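You operate a simulated robot arm through the tools that you are given. There is no shell and no other tool.

Carry out the task below with a simulated two-armed robot. There is one attempt and no reset: what you move stays moved.

TASK
Stop the belt, switch to HAND, press LAMP TEST and zero the counter and the speed.
Fine: Stop it first; LAMP TEST once; main switch and red stop stay.

Only the result counts: the job must be done as asked and must still hold three seconds after the hand-in. Knocking over, shifting, dropping, spilling or breaking anything else fails it.

THE ROBOT
Two 7-joint arms with fingered hands on one trunk that stands fixed in place. Base frame: the origin is at the foot of the trunk, x ahead of it, y to its left, z up. Readings come in cm, degrees, newtons and seconds.
The left shoulder is at [6, 12.6, 130.5], the right one opposite. With the tool pointing down near the work surface each hand reaches from about 10 to 70 cm from the base axis, measured 20 degrees to its own side. Payload 2.5 kg a hand.
Tool frame (each hand has its own): the origin (TCP) lies between the finger pads and is the grasp point; the fingertips stand 3 cm ahead of it; z points along the fingers, y is the line along which they close. The gripper opens to 10.4 cm; its body begins 3.5 cm behind the TCP. The gripper is a hand of 5 fingers: y runs from the thumb to the fingers, the wrist lies at [-1.5, -10.4, -17.8] in the tool frame, and closing takes about 1.5 s.
Orientation is that of the tool frame in the base frame, as [roll, pitch, yaw] about the fixed x, y, z axes, in that order (R = Rz(yaw) Ry(pitch) Rx(roll)). With the fingers straight down and the wrist toward the robot, the tool's x, y and z point along [0, 1, 0], [1, 0, 0] and [0, 0, -1] of the base frame.

THE INTERFACE
- The arms move only by the tool drive_tool. It takes "left_deltas", "right_deltas" or both (then of equal length, played together; a hand with none holds still); each is a list of rows, each a list of 7 numbers: the opening, from 0 (shut) to 1 (fully open), then the shift along the tool's x, y, z in cm, then the turn, a rotation vector about the tool's x, y, z in degrees. In form: [[claw, x, y, z, wx, wy, wz], ...]. A call has 1 to 20 rows; each row is the pose to reach, as a shift and turn from the pose commanded when the call began, along the tool's axes at that moment. Each row takes 0.2 s and may step no farther than 5 cm and 8.6 degrees from the row before; otherwise, or with a gripper value out of range, the whole call is refused. A pose out of reach is approached as far as the arm can. The call stops where the force on the tool passes 50 N (or 10 N more than at its start, if that is more) or the arm is blocked; 0.2 s more then pass. Each finger travels about 15.3 cm/s and halts on what it meets, pressing with about 31 N; the grip force reading is that of the motor and also rises with nothing between the fingers. The clock runs only during rows and for 0.2 s after the last one: add rows that repeat a pose to give the fingers time. The reply holds the time, the measured pose of the TCP, the force on the tool along the base axes, the opening and the grip force, in the units named above and with some noise, with the torque about the TCP (base axes, N m) and any sound that the robot's microphone picked up.
- Cameras (640 x 400 px; columns grow to the right, rows downward): "scene" is now at [12.71, -1.85, 151.67]; the picture's right is [-0.22, -0.98, 0.00], its down [-0.54, 0.12, -0.84] and it looks along [0.82, -0.18, -0.55] (base axes); focal length 332 px, centre (320, 200). "left" rides on the left gripper at [-8, -7.8, -14.1] in its tool frame; the picture's right is [-0.78, -0.30, 0.56], its down [0.54, -0.78, 0.33] and it looks along [0.33, 0.56, 0.76] (tool axes); focal length 247 px, centre (320, 200). "right" rides on the right gripper at [8, -7.8, -14.1] in its tool frame; the picture's right is [-0.78, 0.30, -0.56], its down [-0.53, -0.78, 0.33] and it looks along [-0.33, 0.56, 0.76] (tool axes); focal length 247 px, centre (320, 200). There is no depth. A picture from a camera that has moved, and an enlarged one, comes with that camera's place and axes in the base frame and with its lens.
- snapshot(camera): a new picture of that camera. It takes no simulated time.
- raise_lower(by): slides the trunk up (or, below 0, down) by that many cm; the arms and the scene camera ride with it, the base frame stays. It gives what a move gives, with no picture.
- hand_shape(shape, hand): the hand has 5 fingers and takes this shape, open, in about a second: jaw (thumb against the fingers, like two jaws); tri (thumb and two fingers); tip (a fingertip pinch); poke (one finger out to press); point (the index stretched); flat (the hand flat); cup (the hand cupped); fist (a fist). The gripper value then closes the fingers along that shape, each until it touches; the sizes above hold for jaw. It gives what a move gives, with no picture.
- aim_head(pan, tilt): turns the head with the scene camera to pan (to the left, within 86 degrees either way) and tilt (down, from -29 to 69), counted from straight ahead of the robot. It gives what a move gives.
- close_up(camera, box): a new picture of the part [left, top, right, bottom] of that camera's present view, enlarged. It takes no simulated time.
- sign_off(): hands the job in; it is judged then, once.

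Places have to be worked out from the pictures, the camera data and where the tool is seen. Open the grippers and draw the arms clear of the work before you hand the job in, unless the task says otherwise.

The tools are called after "Request:" by a JSON object that holds its "name" and its "arguments". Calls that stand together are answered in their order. drive_tool: Moves the arms, as the interface text tells. Its arguments: {"type":"object","properties":{"left_deltas":{"type":"array"},"right_deltas":{"type":"array"}},"required":[]} The other tools are called the same way: raise_lower (by) moves the trunk up or down; hand_shape (shape, hand) gives the hand a shape; aim_head (pan, tilt) turns the head that bears the scene camera; snapshot (camera) takes a picture; close_up (camera, box) takes an enlarged picture of a part of a camera's view; sign_off () hands the job in.

At the start:

```text
t: 0.0
left_eef_pos: [51.01, 14.83, 134.78]
left_orientation: [-180.0, -0.1, 90.2]
left_force: [-0.1, 0.7, 0.3]
left_torque: [-0.01, -0.02, 0.02]
left_width: 10.36
left_finger_force: 0.0
left_shape: jaw
right_eef_pos: [39.44, -28.73, 134.62]
right_orientation: [-179.0, -7.2, 90.1]
right_force: [0.6, -0.5, 0.1]
right_torque: [-0.03, -0.01, -0.04]
right_width: 10.36
right_finger_force: 0.0
right_shape: jaw
trunk travel left (down, up): [-70.0, 24.0]
head pan, tilt (commanded): [-12.6, 33.4]
```

scene: 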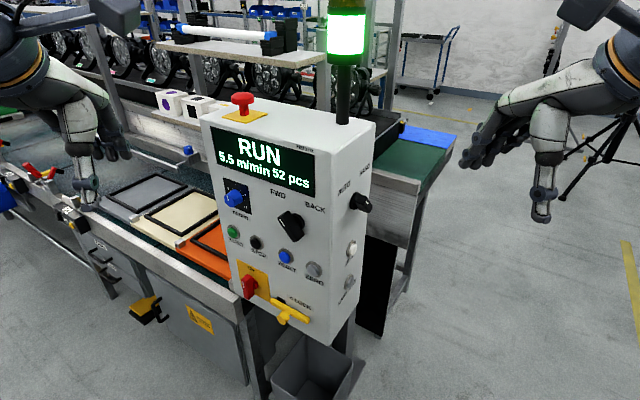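
right: 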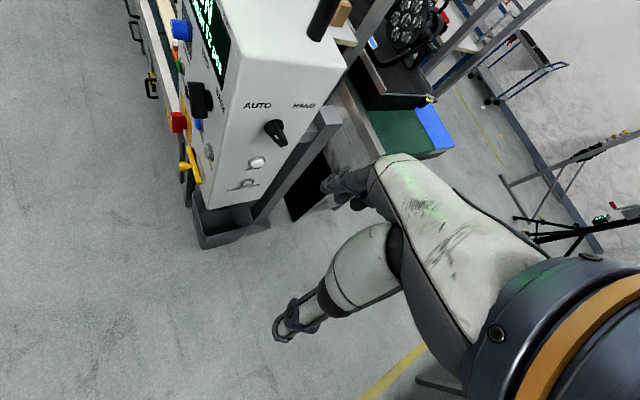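
left: 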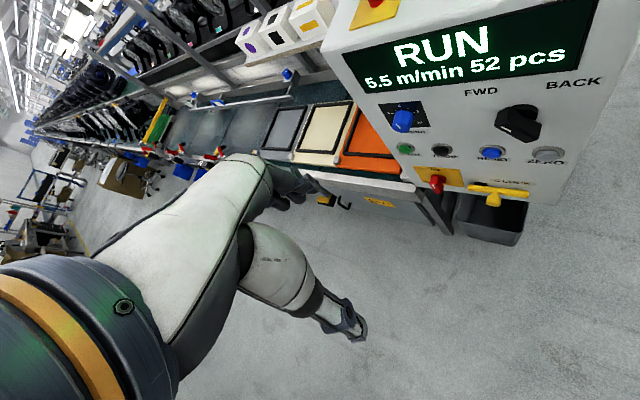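

I start by looking closely at the control box to read its labels before moving anything.

Request:
{"name": "close_up", "arguments": {"camera": "scene", "box": [200, 80, 400, 205]}}

Request:
{"name": "close_up", "arguments": {"camera": "scene", "box": [210, 170, 390, 340]}}

Request:
{"name": "close_up", "arguments": {"camera": "right", "box": [150, 0, 350, 240]}}

Request:
{"name": "close_up", "arguments": {"camera": "left", "box": [340, 0, 640, 240]}}

```text
3.20 times, centred on (300, 142) of scene
camera zoom: at [12.71, -1.85, 151.67], right [-0.22, -0.98, 0.0], down [-0.54, 0.12, -0.84], along [0.82, -0.18, -0.55], focal length 1062 px, centre (384, 384)
```

zoom: 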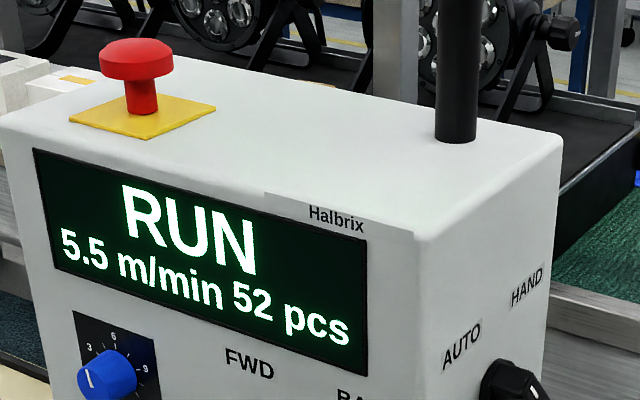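

```text
2.35 times, centred on (300, 255) of scene
camera zoom: at [12.71, -1.85, 151.67], right [-0.22, -0.98, 0.0], down [-0.54, 0.12, -0.84], along [0.82, -0.18, -0.55], focal length 780 px, centre (367, 71)
```

zoom: 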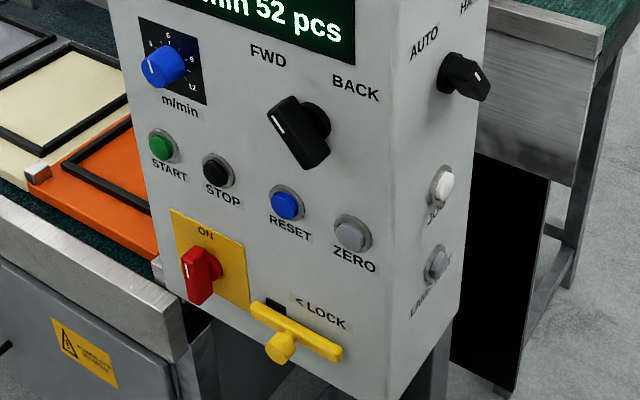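

```text
1.67 times, centred on (250, 120) of right
camera zoom: at [31.92, -22.63, 149.82], right [0.31, -0.84, 0.45], down [-0.78, -0.49, -0.38], along [0.54, -0.23, -0.81], focal length 412 px, centre (437, 333)
```

zoom: 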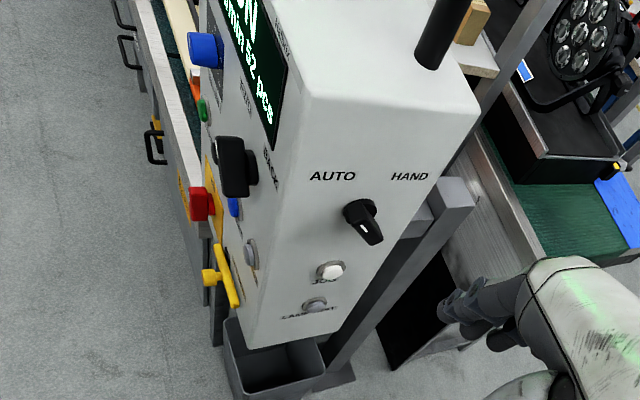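

```text
1.67 times, centred on (490, 120) of left
camera zoom: at [43.2, 6.85, 148.94], right [-0.29, -0.78, -0.56], down [-0.78, 0.53, -0.33], along [0.56, 0.33, -0.76], focal length 412 px, centre (37, 333)
```

zoom: 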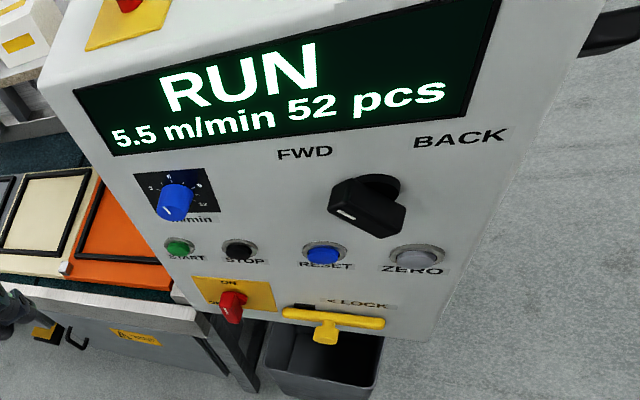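

The panel faces toward the robot's left front, and the AUTO/HAND side faces toward its right front. By triangulation START is at about (73,4.5,106), STOP at (69,-0.4,105), ZERO at (59,-11,104), LAMP TEST at (61.6,-19.5,95.7) and the HAND selector at (61.4,-19.8,117.5). I'll zoom in on the controls for detail.

Request:
{"name": "close_up", "arguments": {"camera": "scene", "box": [215, 175, 275, 215]}}

Request:
{"name": "close_up", "arguments": {"camera": "scene", "box": [325, 170, 385, 210]}}

Request:
{"name": "close_up", "arguments": {"camera": "left", "box": [370, 95, 460, 160]}}

Request:
{"name": "close_up", "arguments": {"camera": "right", "box": [220, 90, 340, 200]}}

Request:
{"name": "close_up", "arguments": {"camera": "left", "box": [380, 130, 580, 220]}}

Request:
{"name": "close_up", "arguments": {"camera": "scene", "box": [230, 220, 370, 330]}}

```text
10.00 times, centred on (245, 195) of scene
camera zoom: at [12.71, -1.85, 151.67], right [-0.22, -0.98, 0.0], down [-0.54, 0.12, -0.84], along [0.82, -0.18, -0.55], focal length 3317 px, centre (1070, 250)
```

zoom: 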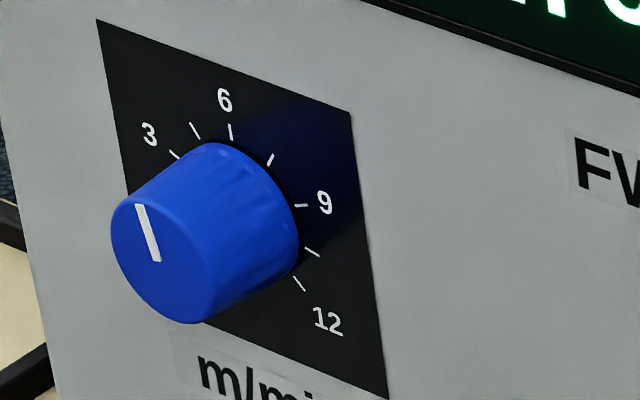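

```text
10.00 times, centred on (355, 190) of scene
camera zoom: at [12.71, -1.85, 151.67], right [-0.22, -0.98, 0.0], down [-0.54, 0.12, -0.84], along [0.82, -0.18, -0.55], focal length 3317 px, centre (-30, 300)
```

zoom: 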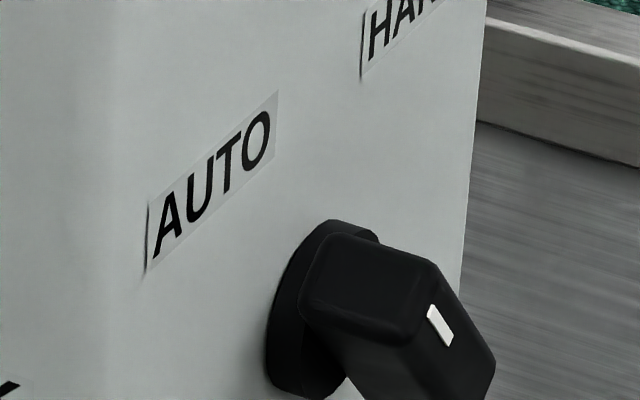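

```text
6.15 times, centred on (415, 128) of left
camera zoom: at [43.2, 6.85, 148.94], right [-0.29, -0.78, -0.56], down [-0.78, 0.53, -0.33], along [0.56, 0.33, -0.76], focal length 1520 px, centre (-265, 646)
```

zoom: 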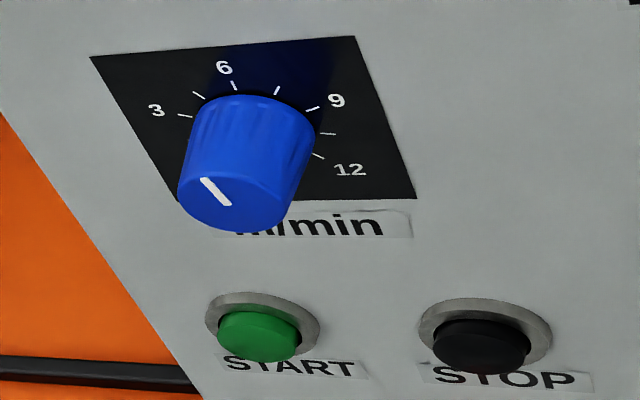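

```text
3.64 times, centred on (280, 145) of right
camera zoom: at [31.92, -22.63, 149.82], right [0.31, -0.84, 0.45], down [-0.78, -0.49, -0.38], along [0.54, -0.23, -0.81], focal length 898 px, centre (466, 400)
```

zoom: 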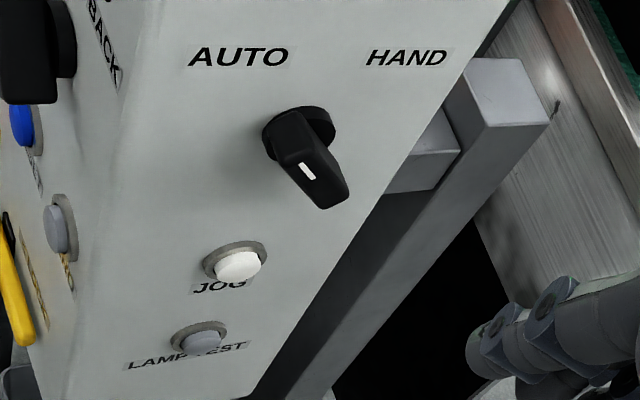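

```text
3.20 times, centred on (480, 175) of left
camera zoom: at [43.2, 6.85, 148.94], right [-0.29, -0.78, -0.56], down [-0.78, 0.53, -0.33], along [0.56, 0.33, -0.76], focal length 790 px, centre (-192, 280)
```

zoom: 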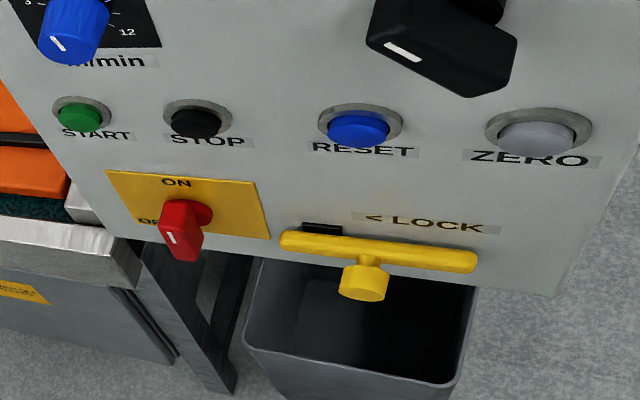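

```text
3.64 times, centred on (300, 275) of scene
camera zoom: at [12.71, -1.85, 151.67], right [-0.22, -0.98, 0.0], down [-0.54, 0.12, -0.84], along [0.82, -0.18, -0.55], focal length 1206 px, centre (393, -73)
```

zoom: 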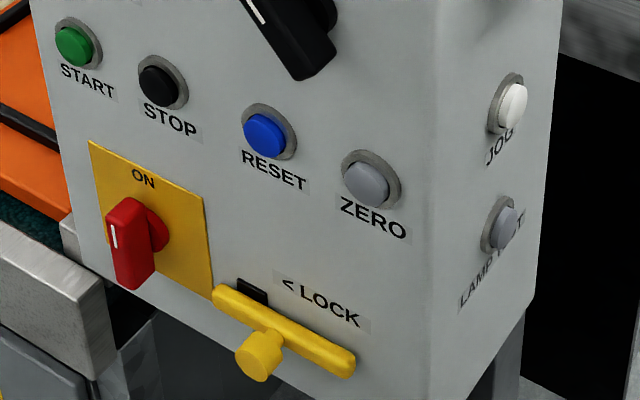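

The dial reads about 5.5 and the side selector points to AUTO. I'll lower the trunk 15 cm so the shoulders sit nearer panel height. The space under both hands is in front of the box and clear. I'll also shape both hands for poking.

Request:
{"name": "raise_lower", "arguments": {"by": -15}}

Request:
{"name": "hand_shape", "arguments": {"shape": "poke", "hand": "left"}}

Request:
{"name": "hand_shape", "arguments": {"shape": "poke", "hand": "right"}}

Request:
{"name": "snapshot", "arguments": {"camera": "scene"}}

Request:
{"name": "snapshot", "arguments": {"camera": "left"}}

Request:
{"name": "snapshot", "arguments": {"camera": "right"}}

```text
t: 1.8
left_eef_pos: [50.87, 14.83, 119.78]
left_orientation: [179.9, -0.1, 90.0]
left_force: [-0.7, -0.1, -0.3]
left_torque: [-0.02, 0.01, -0.03]
left_width: 10.33
left_finger_force: 0.1
left_shape: jaw
right_eef_pos: [39.46, -28.8, 119.57]
right_orientation: [-179.0, -7.4, 90.1]
right_force: [0.0, 0.3, 0.3]
right_torque: [0.01, 0.01, -0.01]
right_width: 10.39
right_finger_force: 0.0
right_shape: jaw
trunk travel left (down, up): [-55.0, 39.0]
head pan, tilt (commanded): [-12.6, 33.4]
```

```text
t: 2.6
left_eef_pos: [51.1, 14.85, 119.76]
left_orientation: [179.9, 0.0, 90.1]
left_force: [-0.3, 1.1, -0.3]
left_torque: [-0.03, 0.01, 0.0]
left_width: 0.0
left_finger_force: 0.0
left_shape: poke
right_eef_pos: [39.44, -28.74, 119.63]
right_orientation: [-178.9, -7.4, 90.0]
right_force: [-0.4, -0.5, 0.5]
right_torque: [0.03, -0.01, 0.0]
right_width: 10.39
right_finger_force: 0.1
right_shape: jaw
trunk travel left (down, up): [-55.0, 39.0]
head pan, tilt (commanded): [-12.6, 33.4]
```

```text
t: 3.5
left_eef_pos: [51.02, 14.82, 119.81]
left_orientation: [179.9, 0.0, 90.1]
left_force: [0.8, 0.4, -0.1]
left_torque: [-0.02, 0.01, -0.01]
left_width: 0.0
left_finger_force: 0.0
left_shape: poke
right_eef_pos: [39.44, -28.79, 119.51]
right_orientation: [-179.1, -7.4, 90.1]
right_force: [-0.7, 0.4, -0.6]
right_torque: [-0.04, 0.01, 0.05]
right_width: 0.0
right_finger_force: 0.1
right_shape: poke
trunk travel left (down, up): [-55.0, 39.0]
head pan, tilt (commanded): [-12.6, 33.4]
```

```text
taken
camera scene: at [12.71, -1.85, 136.67], right [-0.22, -0.98, 0.0], down [-0.54, 0.12, -0.84], along [0.82, -0.18, -0.55], focal length 332 px, centre (320, 200)
```

scene: 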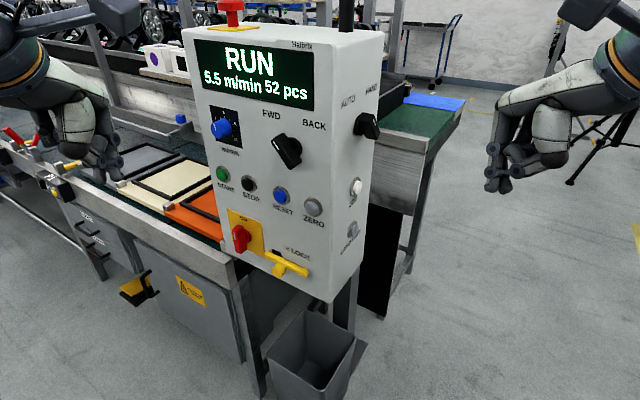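

```text
taken
camera left: at [43.2, 6.85, 133.94], right [-0.29, -0.78, -0.56], down [-0.78, 0.53, -0.33], along [0.56, 0.33, -0.76], focal length 247 px, centre (320, 200)
```

left: 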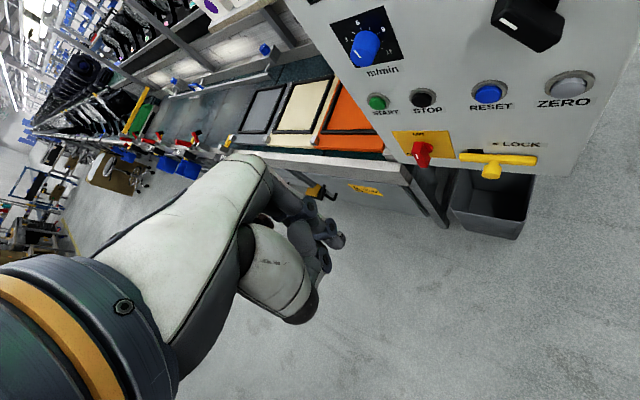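

```text
taken
camera right: at [31.92, -22.7, 134.8], right [0.31, -0.84, 0.45], down [-0.78, -0.49, -0.39], along [0.54, -0.23, -0.81], focal length 247 px, centre (320, 200)
```

right: 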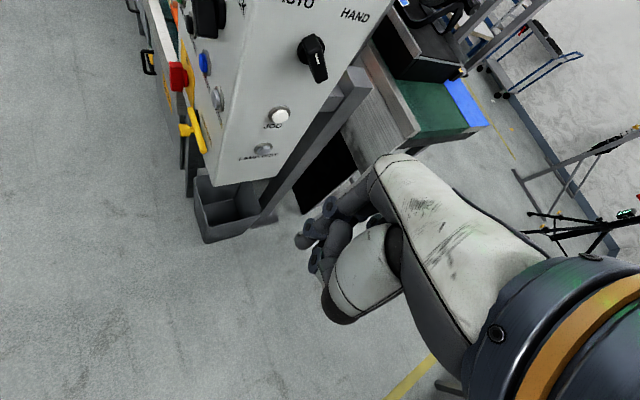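

The trunk is down and both hands are in poke. I'll zoom in on the hands to see where the stretched finger's tip lies relative to the TCP.

Request:
{"name": "close_up", "arguments": {"camera": "left", "box": [220, 140, 380, 340]}}

Request:
{"name": "close_up", "arguments": {"camera": "scene", "box": [0, 50, 160, 210]}}

Request:
{"name": "close_up", "arguments": {"camera": "scene", "box": [460, 60, 640, 210]}}

Request:
{"name": "close_up", "arguments": {"camera": "right", "box": [280, 140, 440, 340]}}

```text
2.00 times, centred on (300, 240) of left
camera zoom: at [43.2, 6.85, 133.94], right [-0.29, -0.78, -0.56], down [-0.78, 0.53, -0.33], along [0.56, 0.33, -0.76], focal length 494 px, centre (360, 120)
```

zoom: 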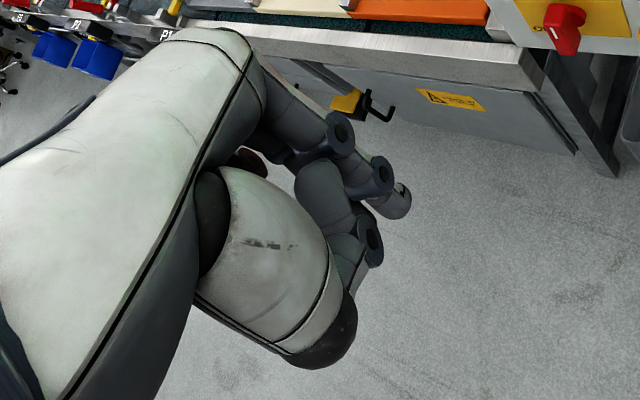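

```text
2.50 times, centred on (80, 130) of scene
camera zoom: at [12.71, -1.85, 136.67], right [-0.22, -0.98, 0.0], down [-0.54, 0.12, -0.84], along [0.82, -0.18, -0.55], focal length 829 px, centre (920, 375)
```

zoom: 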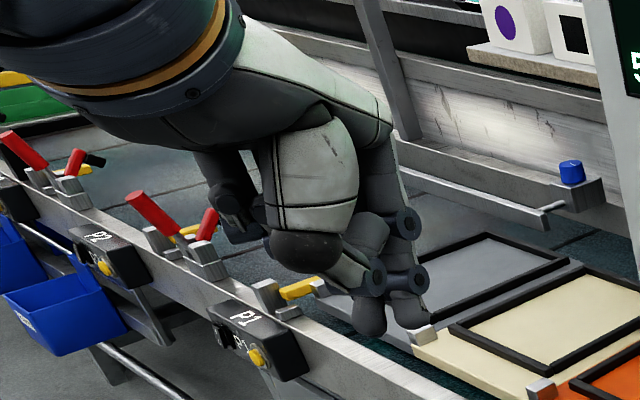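

```text
2.67 times, centred on (550, 135) of scene
camera zoom: at [12.71, -1.85, 136.67], right [-0.22, -0.98, 0.0], down [-0.54, 0.12, -0.84], along [0.82, -0.18, -0.55], focal length 885 px, centre (-293, 373)
```

zoom: 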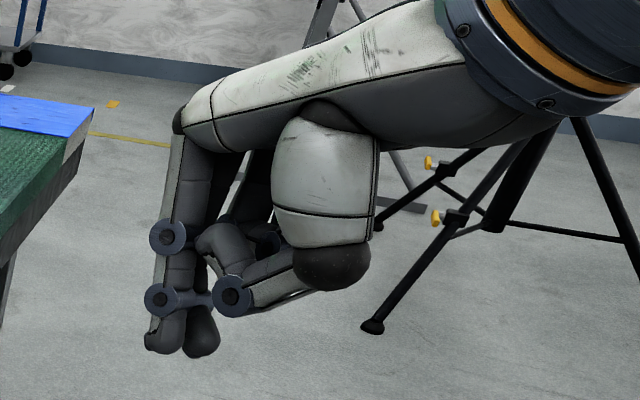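

```text
2.00 times, centred on (360, 240) of right
camera zoom: at [31.92, -22.7, 134.8], right [0.31, -0.84, 0.45], down [-0.78, -0.49, -0.39], along [0.54, -0.23, -0.81], focal length 494 px, centre (240, 120)
```

zoom: 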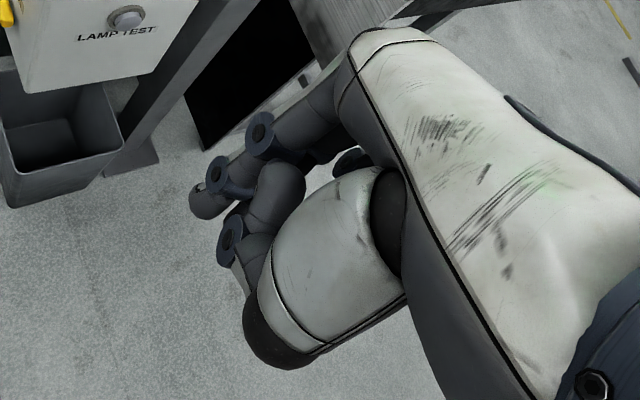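

In poke the index fingertip lies about 3 cm ahead of the TCP along tool z. Next I turn both hands in free air. The left tool z goes toward the front panel (0.754,-0.657,0) and the right toward the side face (0.657,0.754,0). Both stay about 20 cm off the box.

Request:
{"name": "drive_tool", "arguments": {"left_deltas": [[1, -0.15, 0.17, 1.23, -7.15, -2.675, 2.675], [1, -0.3, 0.33, 2.47, -14.3, -5.35, 5.35], [1, -0.45, 0.5, 3.7, -21.45, -8.025, 8.025], [1, -0.6, 0.67, 4.93, -28.6, -10.7, 10.7], [1, -0.75, 0.83, 6.17, -35.75, -13.375, 13.375], [1, -0.9, 1.0, 7.4, -42.9, -16.05, 16.05], [1, -1.05, 1.17, 8.63, -50.05, -18.725, 18.725], [1, -1.2, 1.33, 9.87, -57.2, -21.4, 21.4], [1, -1.35, 1.5, 11.1, -64.35, -24.075, 24.075], [1, -1.5, 1.67, 12.33, -71.5, -26.75, 26.75], [1, -1.65, 1.83, 13.57, -78.65, -29.425, 29.425], [1, -1.8, 2.0, 14.8, -85.8, -32.1, 32.1], [1, -1.8, 2.0, 14.8, -85.8, -32.1, 32.1]], "right_deltas": [[1, -0.6, 0.67, 0.08, -6.808, 2.692, -3.633], [1, -1.2, 1.34, 0.16, -13.617, 5.383, -7.267], [1, -1.8, 2.01, 0.24, -20.425, 8.075, -10.9], [1, -2.4, 2.68, 0.32, -27.233, 10.767, -14.533], [1, -3.0, 3.35, 0.4, -34.042, 13.458, -18.167], [1, -3.6, 4.02, 0.48, -40.85, 16.15, -21.8], [1, -4.2, 4.68, 0.55, -47.658, 18.842, -25.433], [1, -4.8, 5.35, 0.63, -54.467, 21.533, -29.067], [1, -5.4, 6.02, 0.71, -61.275, 24.225, -32.7], [1, -6.0, 6.69, 0.79, -68.083, 26.917, -36.333], [1, -6.6, 7.36, 0.87, -74.892, 29.608, -39.967], [1, -7.2, 8.03, 0.95, -81.7, 32.3, -43.6], [1, -7.2, 8.03, 0.95, -81.7, 32.3, -43.6]]}}

Request:
{"name": "snapshot", "arguments": {"camera": "scene"}}

Request:
{"name": "snapshot", "arguments": {"camera": "left"}}

Request:
{"name": "snapshot", "arguments": {"camera": "right"}}

```text
t: 6.3
left_eef_pos: [53.06, 12.96, 105.01]
left_orientation: [90.0, -0.2, 48.9]
left_force: [-0.1, -0.1, -0.6]
left_torque: [-0.01, 0.02, 0.01]
left_width: 0.0
left_finger_force: 0.2
left_shape: poke
right_eef_pos: [47.79, -35.96, 117.42]
right_orientation: [90.2, -0.2, 138.6]
right_force: [-2.1, -1.5, -0.2]
right_torque: [0.03, 0.02, -0.09]
right_width: 0.0
right_finger_force: 0.2
right_shape: poke
right hand out of reach, approached as far as the arm can: row 5, 6, 7, 8, 9, 10
trunk travel left (down, up): [-55.0, 39.0]
head pan, tilt (commanded): [-12.6, 33.4]
```

```text
taken
camera scene: at [12.7, -2.04, 136.65], right [-0.22, -0.98, 0.0], down [-0.54, 0.12, -0.83], along [0.82, -0.18, -0.55], focal length 332 px, centre (320, 200)
```

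scene: 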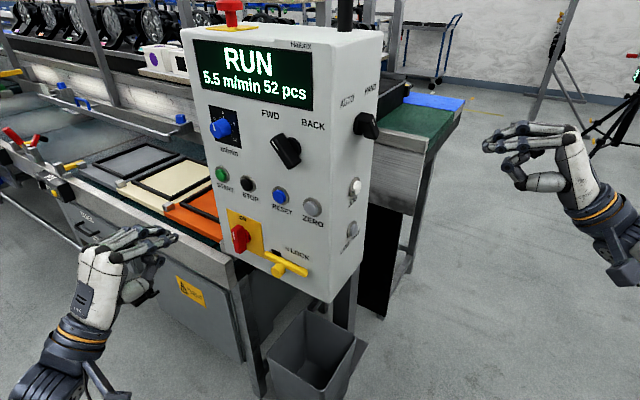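

```text
taken
camera left: at [37.15, 16.21, 97.2], right [-0.09, -0.95, -0.3], down [0.6, 0.19, -0.77], along [0.79, -0.25, 0.56], focal length 247 px, centre (320, 200)
```

left: 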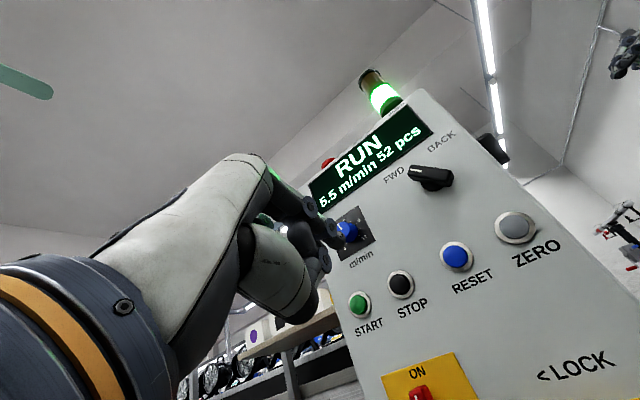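

```text
taken
camera right: at [32.37, -41.28, 109.8], right [0.22, -0.93, 0.3], down [0.62, -0.1, -0.78], along [0.76, 0.35, 0.55], focal length 247 px, centre (320, 200)
```

right: 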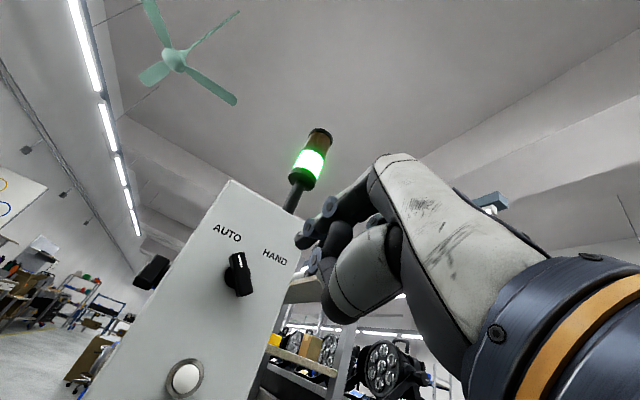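

Both hands now point at their faces and nothing moved. I'll zoom in with the left camera and the scene camera to fix the button and fingertip positions precisely.

Request:
{"name": "close_up", "arguments": {"camera": "left", "box": [220, 140, 560, 352]}}

Request:
{"name": "close_up", "arguments": {"camera": "scene", "box": [180, 100, 380, 225]}}

Request:
{"name": "close_up", "arguments": {"camera": "scene", "box": [40, 200, 240, 325]}}

Request:
{"name": "close_up", "arguments": {"camera": "right", "box": [150, 140, 470, 400]}}

Request:
{"name": "close_up", "arguments": {"camera": "scene", "box": [330, 80, 530, 280]}}

```text
1.88 times, centred on (390, 246) of left
camera zoom: at [37.15, 16.21, 97.2], right [-0.09, -0.95, -0.3], down [0.6, 0.19, -0.77], along [0.79, -0.25, 0.56], focal length 465 px, centre (188, 113)
```

zoom: 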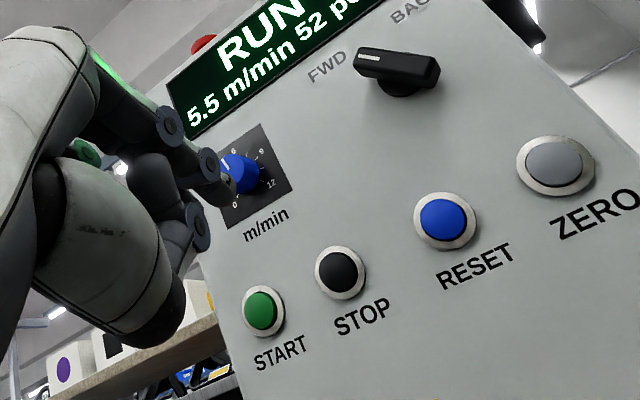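

```text
3.20 times, centred on (280, 162) of scene
camera zoom: at [12.7, -2.04, 136.65], right [-0.22, -0.98, 0.0], down [-0.54, 0.12, -0.83], along [0.82, -0.18, -0.55], focal length 1062 px, centre (448, 320)
```

zoom: 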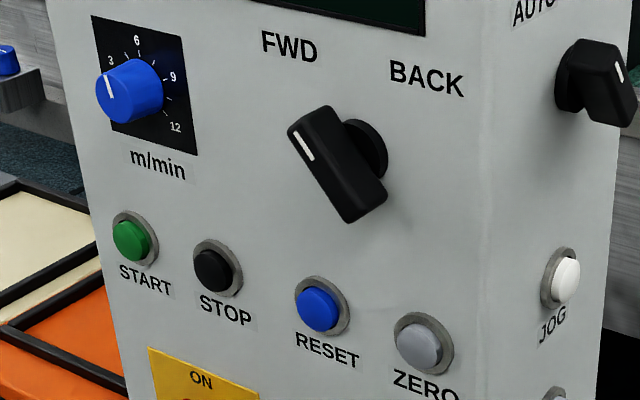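

```text
3.20 times, centred on (140, 262) of scene
camera zoom: at [12.7, -2.04, 136.65], right [-0.22, -0.98, 0.0], down [-0.54, 0.12, -0.83], along [0.82, -0.18, -0.55], focal length 1062 px, centre (896, 0)
```

zoom: 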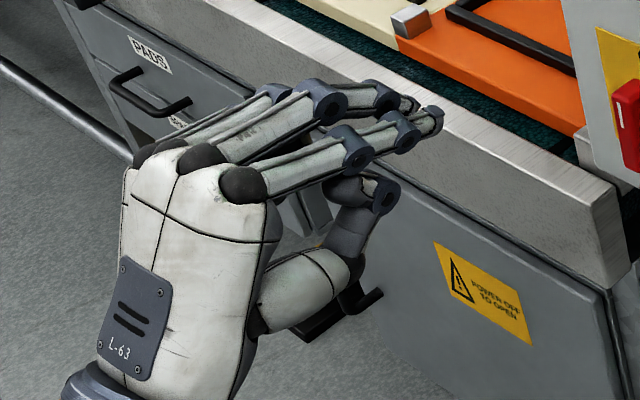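

```text
1.54 times, centred on (310, 270) of right
camera zoom: at [32.37, -41.28, 109.8], right [0.22, -0.93, 0.3], down [0.62, -0.1, -0.78], along [0.76, 0.35, 0.55], focal length 380 px, centre (335, 92)
```

zoom: 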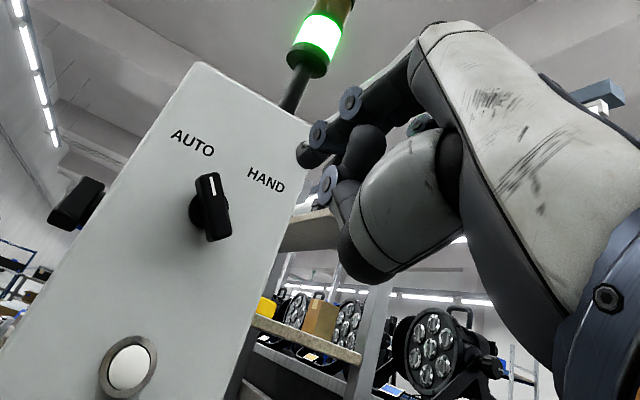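

```text
2.00 times, centred on (430, 180) of scene
camera zoom: at [12.7, -2.04, 136.65], right [-0.22, -0.98, 0.0], down [-0.54, 0.12, -0.83], along [0.82, -0.18, -0.55], focal length 664 px, centre (100, 240)
```

zoom: 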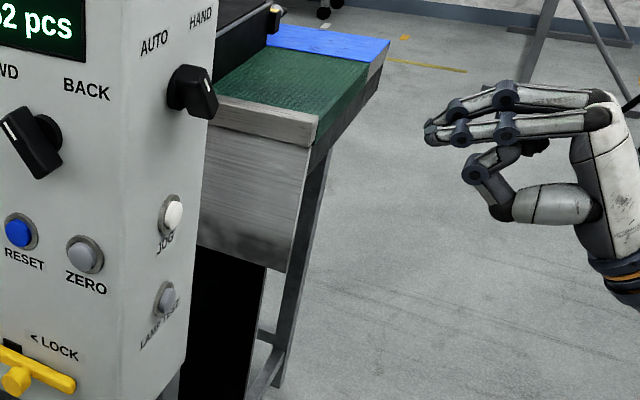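

The tips look well placed. Before pressing I want to be sure that only one finger leads and the others are tucked, so I zoom in closer on the left hand.

Request:
{"name": "close_up", "arguments": {"camera": "scene", "box": [90, 215, 190, 278]}}

Request:
{"name": "close_up", "arguments": {"camera": "left", "box": [240, 160, 370, 340]}}

Request:
{"name": "close_up", "arguments": {"camera": "scene", "box": [470, 110, 610, 210]}}

```text
6.35 times, centred on (140, 246) of scene
camera zoom: at [12.7, -2.04, 136.65], right [-0.22, -0.98, 0.0], down [-0.54, 0.12, -0.83], along [0.82, -0.18, -0.55], focal length 2106 px, centre (1463, -95)
```

zoom: 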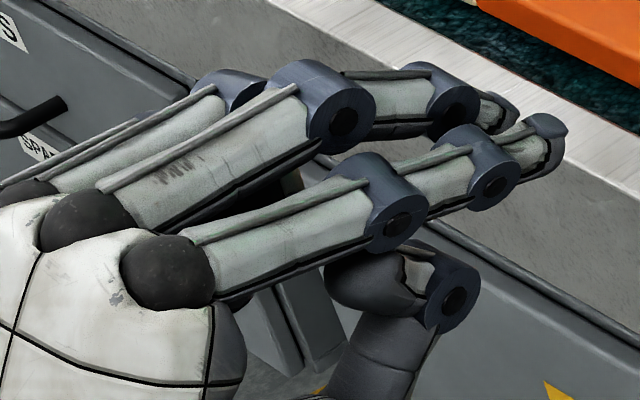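

```text
2.22 times, centred on (305, 250) of left
camera zoom: at [37.15, 16.21, 97.2], right [-0.09, -0.95, -0.3], down [0.6, 0.19, -0.77], along [0.79, -0.25, 0.56], focal length 549 px, centre (353, 89)
```

zoom: 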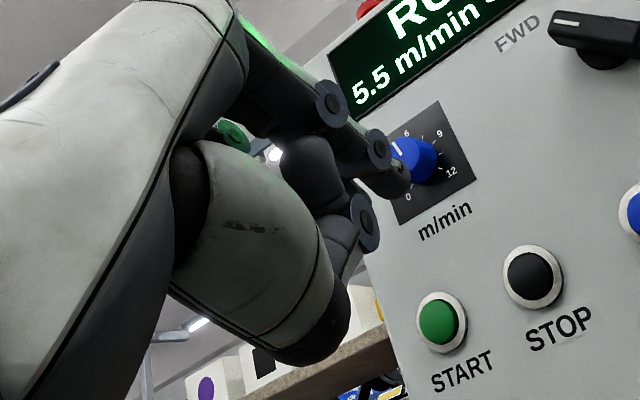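

```text
4.00 times, centred on (540, 160) of scene
camera zoom: at [12.7, -2.04, 136.65], right [-0.22, -0.98, 0.0], down [-0.54, 0.12, -0.83], along [0.82, -0.18, -0.55], focal length 1327 px, centre (-560, 360)
```

zoom: 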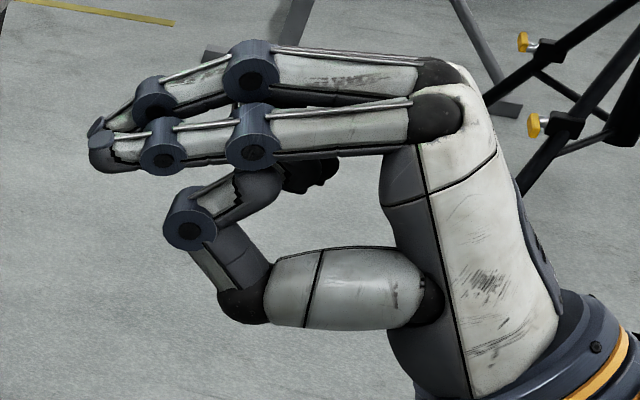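

In poke, the middle fingertip seems almost level with the index tip, which could touch a neighbouring button. I'll try the "point" shape on the left hand to see whether it isolates the index better.

Request:
{"name": "hand_shape", "arguments": {"shape": "point", "hand": "left"}}

Request:
{"name": "close_up", "arguments": {"camera": "scene", "box": [70, 200, 210, 300]}}

Request:
{"name": "close_up", "arguments": {"camera": "left", "box": [240, 160, 370, 340]}}

```text
t: 7.2
left_eef_pos: [53.13, 13.09, 104.9]
left_orientation: [90.0, 0.0, 49.0]
left_force: [0.0, -0.3, 0.3]
left_torque: [-0.03, -0.03, 0.03]
left_width: 0.02
left_finger_force: 0.2
left_shape: point
right_eef_pos: [47.79, -35.76, 117.7]
right_orientation: [90.4, 0.0, 138.4]
right_force: [0.3, 0.1, -0.4]
right_torque: [0.04, -0.02, 0.04]
right_width: 0.0
right_finger_force: 0.0
right_shape: poke
trunk travel left (down, up): [-55.0, 39.0]
head pan, tilt (commanded): [-12.6, 33.4]
```

```text
4.00 times, centred on (140, 250) of scene
camera zoom: at [12.71, -1.84, 136.67], right [-0.22, -0.98, 0.0], down [-0.54, 0.12, -0.84], along [0.82, -0.18, -0.55], focal length 1327 px, centre (1040, 0)
```

zoom: 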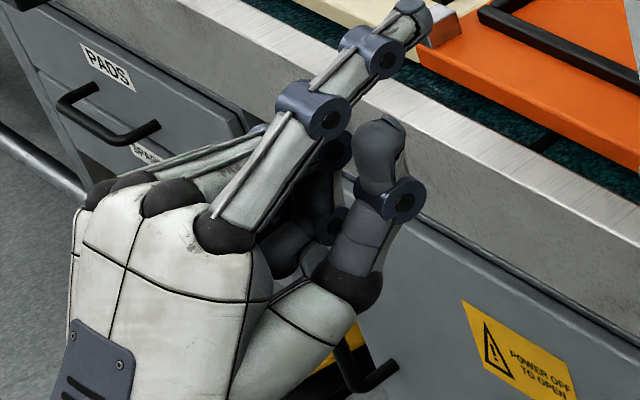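

```text
2.22 times, centred on (305, 250) of left
camera zoom: at [37.15, 16.33, 97.22], right [-0.09, -0.95, -0.3], down [0.6, 0.19, -0.78], along [0.79, -0.25, 0.56], focal length 549 px, centre (353, 89)
```

zoom: 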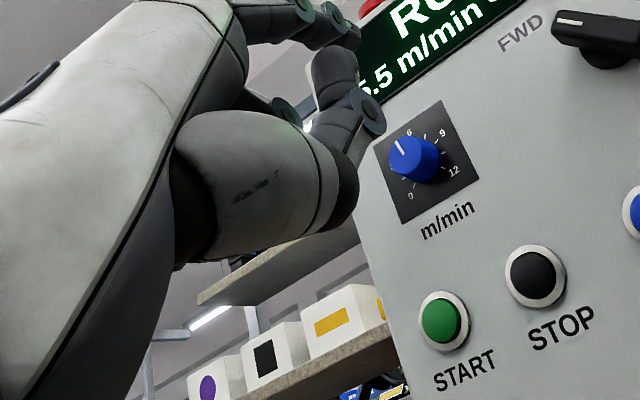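

The point shape isolates the index with its tip at about [-1.8, 6.5, 1.6] in the tool frame, pointing up-forward by roughly 41°. I'll pitch the hand down by 41° so the index points straight at the panel, and bring the tip to about 8 cm in front of STOP.

Request:
{"name": "drive_tool", "arguments": {"left_deltas": [[1, 0.5, -0.92, 1.54, 8.2, 0, 0], [1, 1.0, -1.84, 3.08, 16.4, 0, 0], [1, 1.5, -2.76, 4.62, 24.6, 0, 0], [1, 2.0, -3.68, 6.16, 32.8, 0, 0], [1, 2.5, -4.6, 7.7, 41, 0, 0], [1, 2.5, -4.6, 7.7, 41, 0, 0]]}}

Request:
{"name": "hand_shape", "arguments": {"shape": "point", "hand": "right"}}

Request:
{"name": "snapshot", "arguments": {"camera": "scene"}}

Request:
{"name": "snapshot", "arguments": {"camera": "left"}}

Request:
{"name": "snapshot", "arguments": {"camera": "right"}}

```text
t: 8.7
left_eef_pos: [60.62, 9.96, 100.34]
left_orientation: [131.0, 0.0, 49.2]
left_force: [0.1, 0.5, -0.2]
left_torque: [0.0, 0.0, 0.0]
left_width: 0.0
left_finger_force: 0.1
left_shape: point
right_eef_pos: [47.69, -35.8, 117.44]
right_orientation: [90.1, 0.1, 139.0]
right_force: [-0.9, 0.4, 0.1]
right_torque: [0.02, 0.0, -0.02]
right_width: 0.0
right_finger_force: 0.2
right_shape: poke
trunk travel left (down, up): [-55.0, 39.0]
head pan, tilt (commanded): [-12.6, 33.4]
```

```text
t: 9.6
left_eef_pos: [60.63, 9.87, 100.44]
left_orientation: [130.9, -0.1, 49.0]
left_force: [1.0, 0.0, 0.1]
left_torque: [-0.01, 0.02, 0.03]
left_width: 0.0
left_finger_force: 0.1
left_shape: point
right_eef_pos: [47.63, -35.74, 117.48]
right_orientation: [90.1, 0.1, 139.1]
right_force: [-0.6, -1.1, -0.2]
right_torque: [-0.01, -0.01, -0.02]
right_width: 0.01
right_finger_force: 0.0
right_shape: point
trunk travel left (down, up): [-55.0, 39.0]
head pan, tilt (commanded): [-12.6, 33.4]
```

```text
taken
camera scene: at [12.71, -1.85, 136.67], right [-0.22, -0.98, 0.0], down [-0.54, 0.12, -0.84], along [0.82, -0.18, -0.55], focal length 332 px, centre (320, 200)
```

scene: 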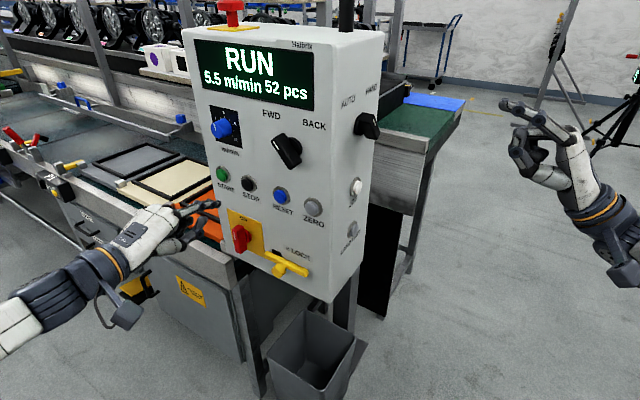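

```text
taken
camera left: at [43.41, 14.19, 103.77], right [-0.34, -0.73, -0.59], down [0.16, 0.57, -0.8], along [0.93, -0.36, -0.08], focal length 247 px, centre (320, 200)
```

left: 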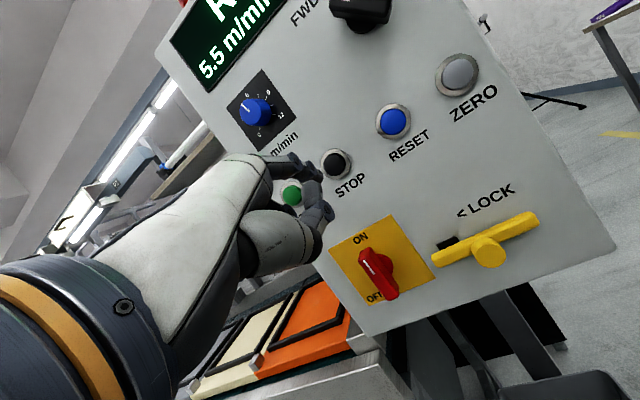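

```text
taken
camera right: at [32.27, -41.15, 109.79], right [0.22, -0.93, 0.3], down [0.62, -0.1, -0.78], along [0.75, 0.36, 0.56], focal length 247 px, centre (320, 200)
```

right: 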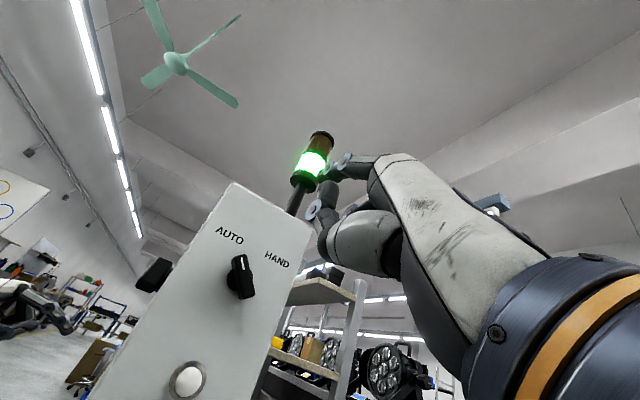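

The left hand now points at the panel. I'll zoom in for the exact offsets between fingertip and STOP.

Request:
{"name": "close_up", "arguments": {"camera": "left", "box": [240, 130, 400, 230]}}

Request:
{"name": "close_up", "arguments": {"camera": "scene", "box": [140, 160, 300, 260]}}

```text
4.00 times, centred on (320, 180) of left
camera zoom: at [43.41, 14.19, 103.77], right [-0.34, -0.73, -0.59], down [0.16, 0.57, -0.8], along [0.93, -0.36, -0.08], focal length 988 px, centre (320, 280)
```

zoom: 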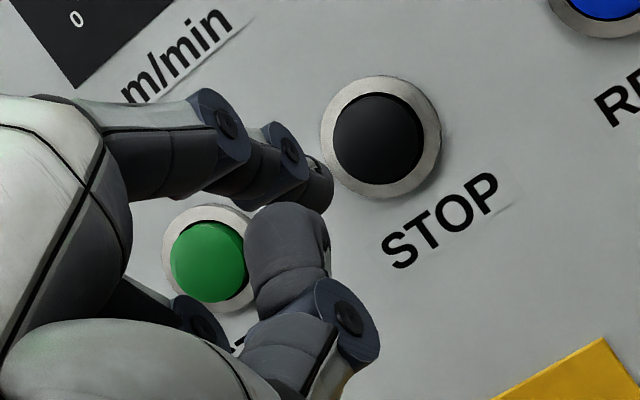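

```text
4.00 times, centred on (220, 210) of scene
camera zoom: at [12.71, -1.85, 136.67], right [-0.22, -0.98, 0.0], down [-0.54, 0.12, -0.84], along [0.82, -0.18, -0.55], focal length 1327 px, centre (720, 160)
```

zoom: 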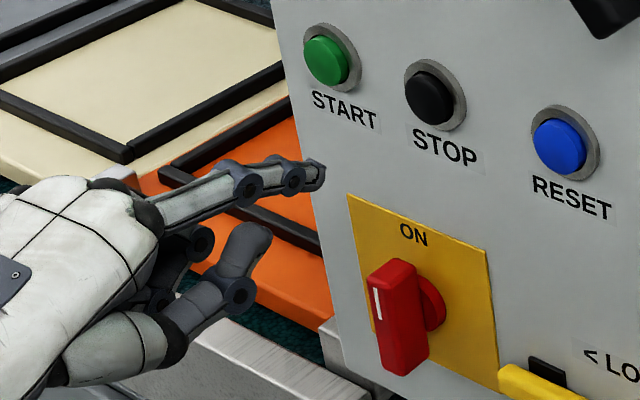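

STOP's cap is at about (68.8,-0.1,104.25) and the index tip at about (63.8,4.84,103.95). I need 0.45 cm lateral, 0.3 cm up and about 7 cm forward, so I advance 5 cm first and check.

Request:
{"name": "drive_tool", "arguments": {"left_deltas": [[1, -0.2, 1.6, 1.5, 0, 0, 0], [1, -0.45, 3.5, 3.58, 0, 0, 0], [1, -0.45, 3.5, 3.58, 0, 0, 0]]}}

Request:
{"name": "close_up", "arguments": {"camera": "left", "box": [240, 130, 400, 230]}}

Request:
{"name": "close_up", "arguments": {"camera": "scene", "box": [160, 140, 320, 240]}}

```text
t: 10.3
left_eef_pos: [64.07, 6.4, 100.7]
left_orientation: [130.9, -0.1, 49.1]
left_force: [0.0, -0.2, 0.6]
left_torque: [0.01, 0.02, 0.03]
left_width: 0.01
left_finger_force: 0.1
left_shape: point
right_eef_pos: [47.63, -35.75, 117.4]
right_orientation: [90.0, 0.0, 139.1]
right_force: [0.1, 0.1, -0.2]
right_torque: [-0.04, 0.01, 0.04]
right_width: 0.0
right_finger_force: 0.1
right_shape: point
trunk travel left (down, up): [-55.0, 39.0]
head pan, tilt (commanded): [-12.6, 33.4]
```

```text
4.00 times, centred on (320, 180) of left
camera zoom: at [46.92, 10.58, 104.08], right [-0.34, -0.73, -0.59], down [0.16, 0.57, -0.8], along [0.93, -0.36, -0.08], focal length 988 px, centre (320, 280)
```

zoom: 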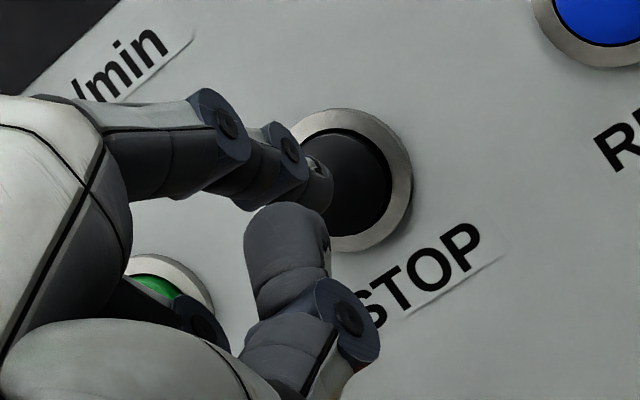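

```text
4.00 times, centred on (240, 190) of scene
camera zoom: at [12.71, -1.85, 136.67], right [-0.22, -0.98, 0.0], down [-0.54, 0.12, -0.84], along [0.82, -0.18, -0.55], focal length 1327 px, centre (640, 240)
```

zoom: 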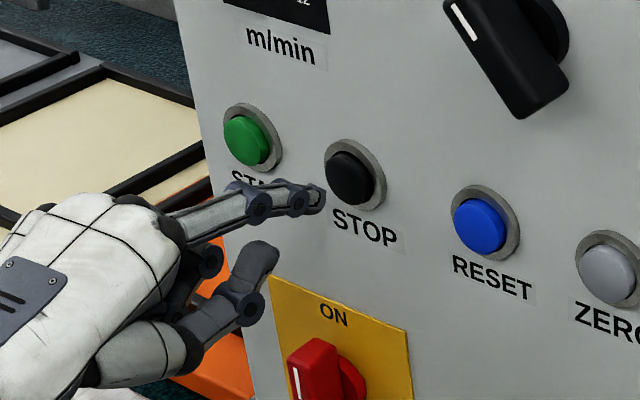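

The tip is about 2 cm short of the STOP cap and well aligned. I advance slowly to 1.6 cm and read the force.

Request:
{"name": "drive_tool", "arguments": {"left_deltas": [[1, -0.1, 0.393, 0.454, 0, 0, 0], [1, -0.1, 0.655, 0.756, 0, 0, 0], [1, -0.1, 0.786, 0.907, 0, 0, 0], [1, -0.1, 0.917, 1.058, 0, 0, 0], [1, -0.1, 1.048, 1.209, 0, 0, 0]]}}

Request:
{"name": "snapshot", "arguments": {"camera": "scene"}}

Request:
{"name": "close_up", "arguments": {"camera": "scene", "box": [180, 140, 300, 220]}}

```text
t: 11.6
left_eef_pos: [65.16, 5.19, 100.76]
left_orientation: [130.9, 0.0, 48.9]
left_force: [1.0, -0.2, -0.2]
left_torque: [0.02, 0.0, 0.04]
left_width: 0.0
left_finger_force: 0.2
left_shape: point
right_eef_pos: [47.58, -35.71, 117.54]
right_orientation: [90.0, 0.0, 139.1]
right_force: [0.8, -0.2, -0.7]
right_torque: [0.0, -0.02, 0.02]
right_width: 0.0
right_finger_force: 0.0
right_shape: point
trunk travel left (down, up): [-55.0, 39.0]
head pan, tilt (commanded): [-12.6, 33.4]
```

```text
taken
camera scene: at [12.71, -1.85, 136.67], right [-0.22, -0.98, 0.0], down [-0.54, 0.12, -0.83], along [0.82, -0.18, -0.55], focal length 332 px, centre (320, 200)
```

scene: 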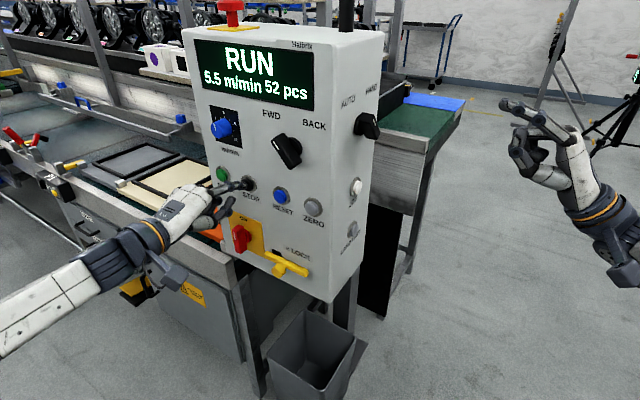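

```text
5.00 times, centred on (240, 180) of scene
camera zoom: at [12.71, -1.85, 136.67], right [-0.22, -0.98, 0.0], down [-0.54, 0.12, -0.83], along [0.82, -0.18, -0.55], focal length 1659 px, centre (720, 300)
```

zoom: 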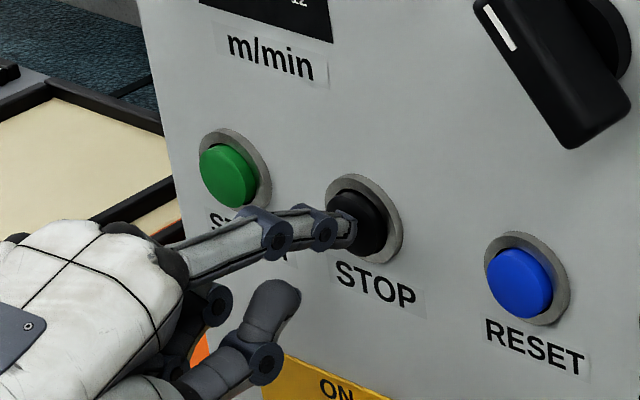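

The tip is almost touching the cap and there is no force yet. I continue in 0.15 cm steps.

Request:
{"name": "drive_tool", "arguments": {"left_deltas": [[1, 0, 0.131, 0.151, 0, 0, 0], [1, 0, 0.229, 0.265, 0, 0, 0], [1, 0, 0.327, 0.378, 0, 0, 0], [1, 0, 0.393, 0.454, 0, 0, 0]]}}

Request:
{"name": "snapshot", "arguments": {"camera": "scene"}}

Request:
{"name": "close_up", "arguments": {"camera": "scene", "box": [180, 140, 300, 220]}}

```text
t: 12.6
left_eef_pos: [65.61, 4.79, 100.76]
left_orientation: [130.8, -0.1, 49.0]
left_force: [-3.3, 2.6, 0.8]
left_torque: [-0.13, -0.12, -0.11]
left_width: 9.58
left_finger_force: 0.0
left_shape: point
right_eef_pos: [47.58, -35.76, 117.56]
right_orientation: [90.1, 0.1, 139.0]
right_force: [0.8, 0.1, 0.0]
right_torque: [0.04, 0.01, -0.01]
right_width: 0.0
right_finger_force: 0.2
right_shape: point
trunk travel left (down, up): [-55.0, 39.0]
head pan, tilt (commanded): [-12.6, 33.4]
heard: click
```

```text
taken
camera scene: at [12.66, -1.82, 136.67], right [-0.22, -0.98, 0.0], down [-0.54, 0.12, -0.84], along [0.82, -0.18, -0.55], focal length 332 px, centre (320, 200)
```

scene: 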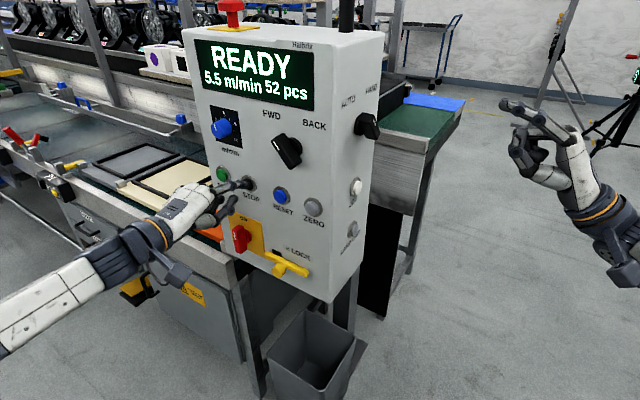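

```text
5.00 times, centred on (240, 180) of scene
camera zoom: at [12.66, -1.82, 136.67], right [-0.22, -0.98, 0.0], down [-0.54, 0.12, -0.84], along [0.82, -0.18, -0.55], focal length 1659 px, centre (720, 300)
```

zoom: 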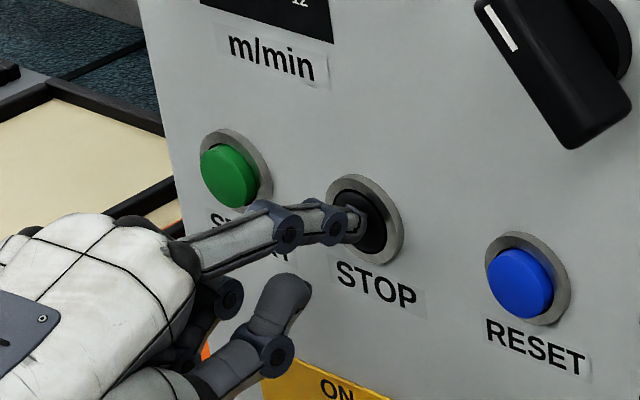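

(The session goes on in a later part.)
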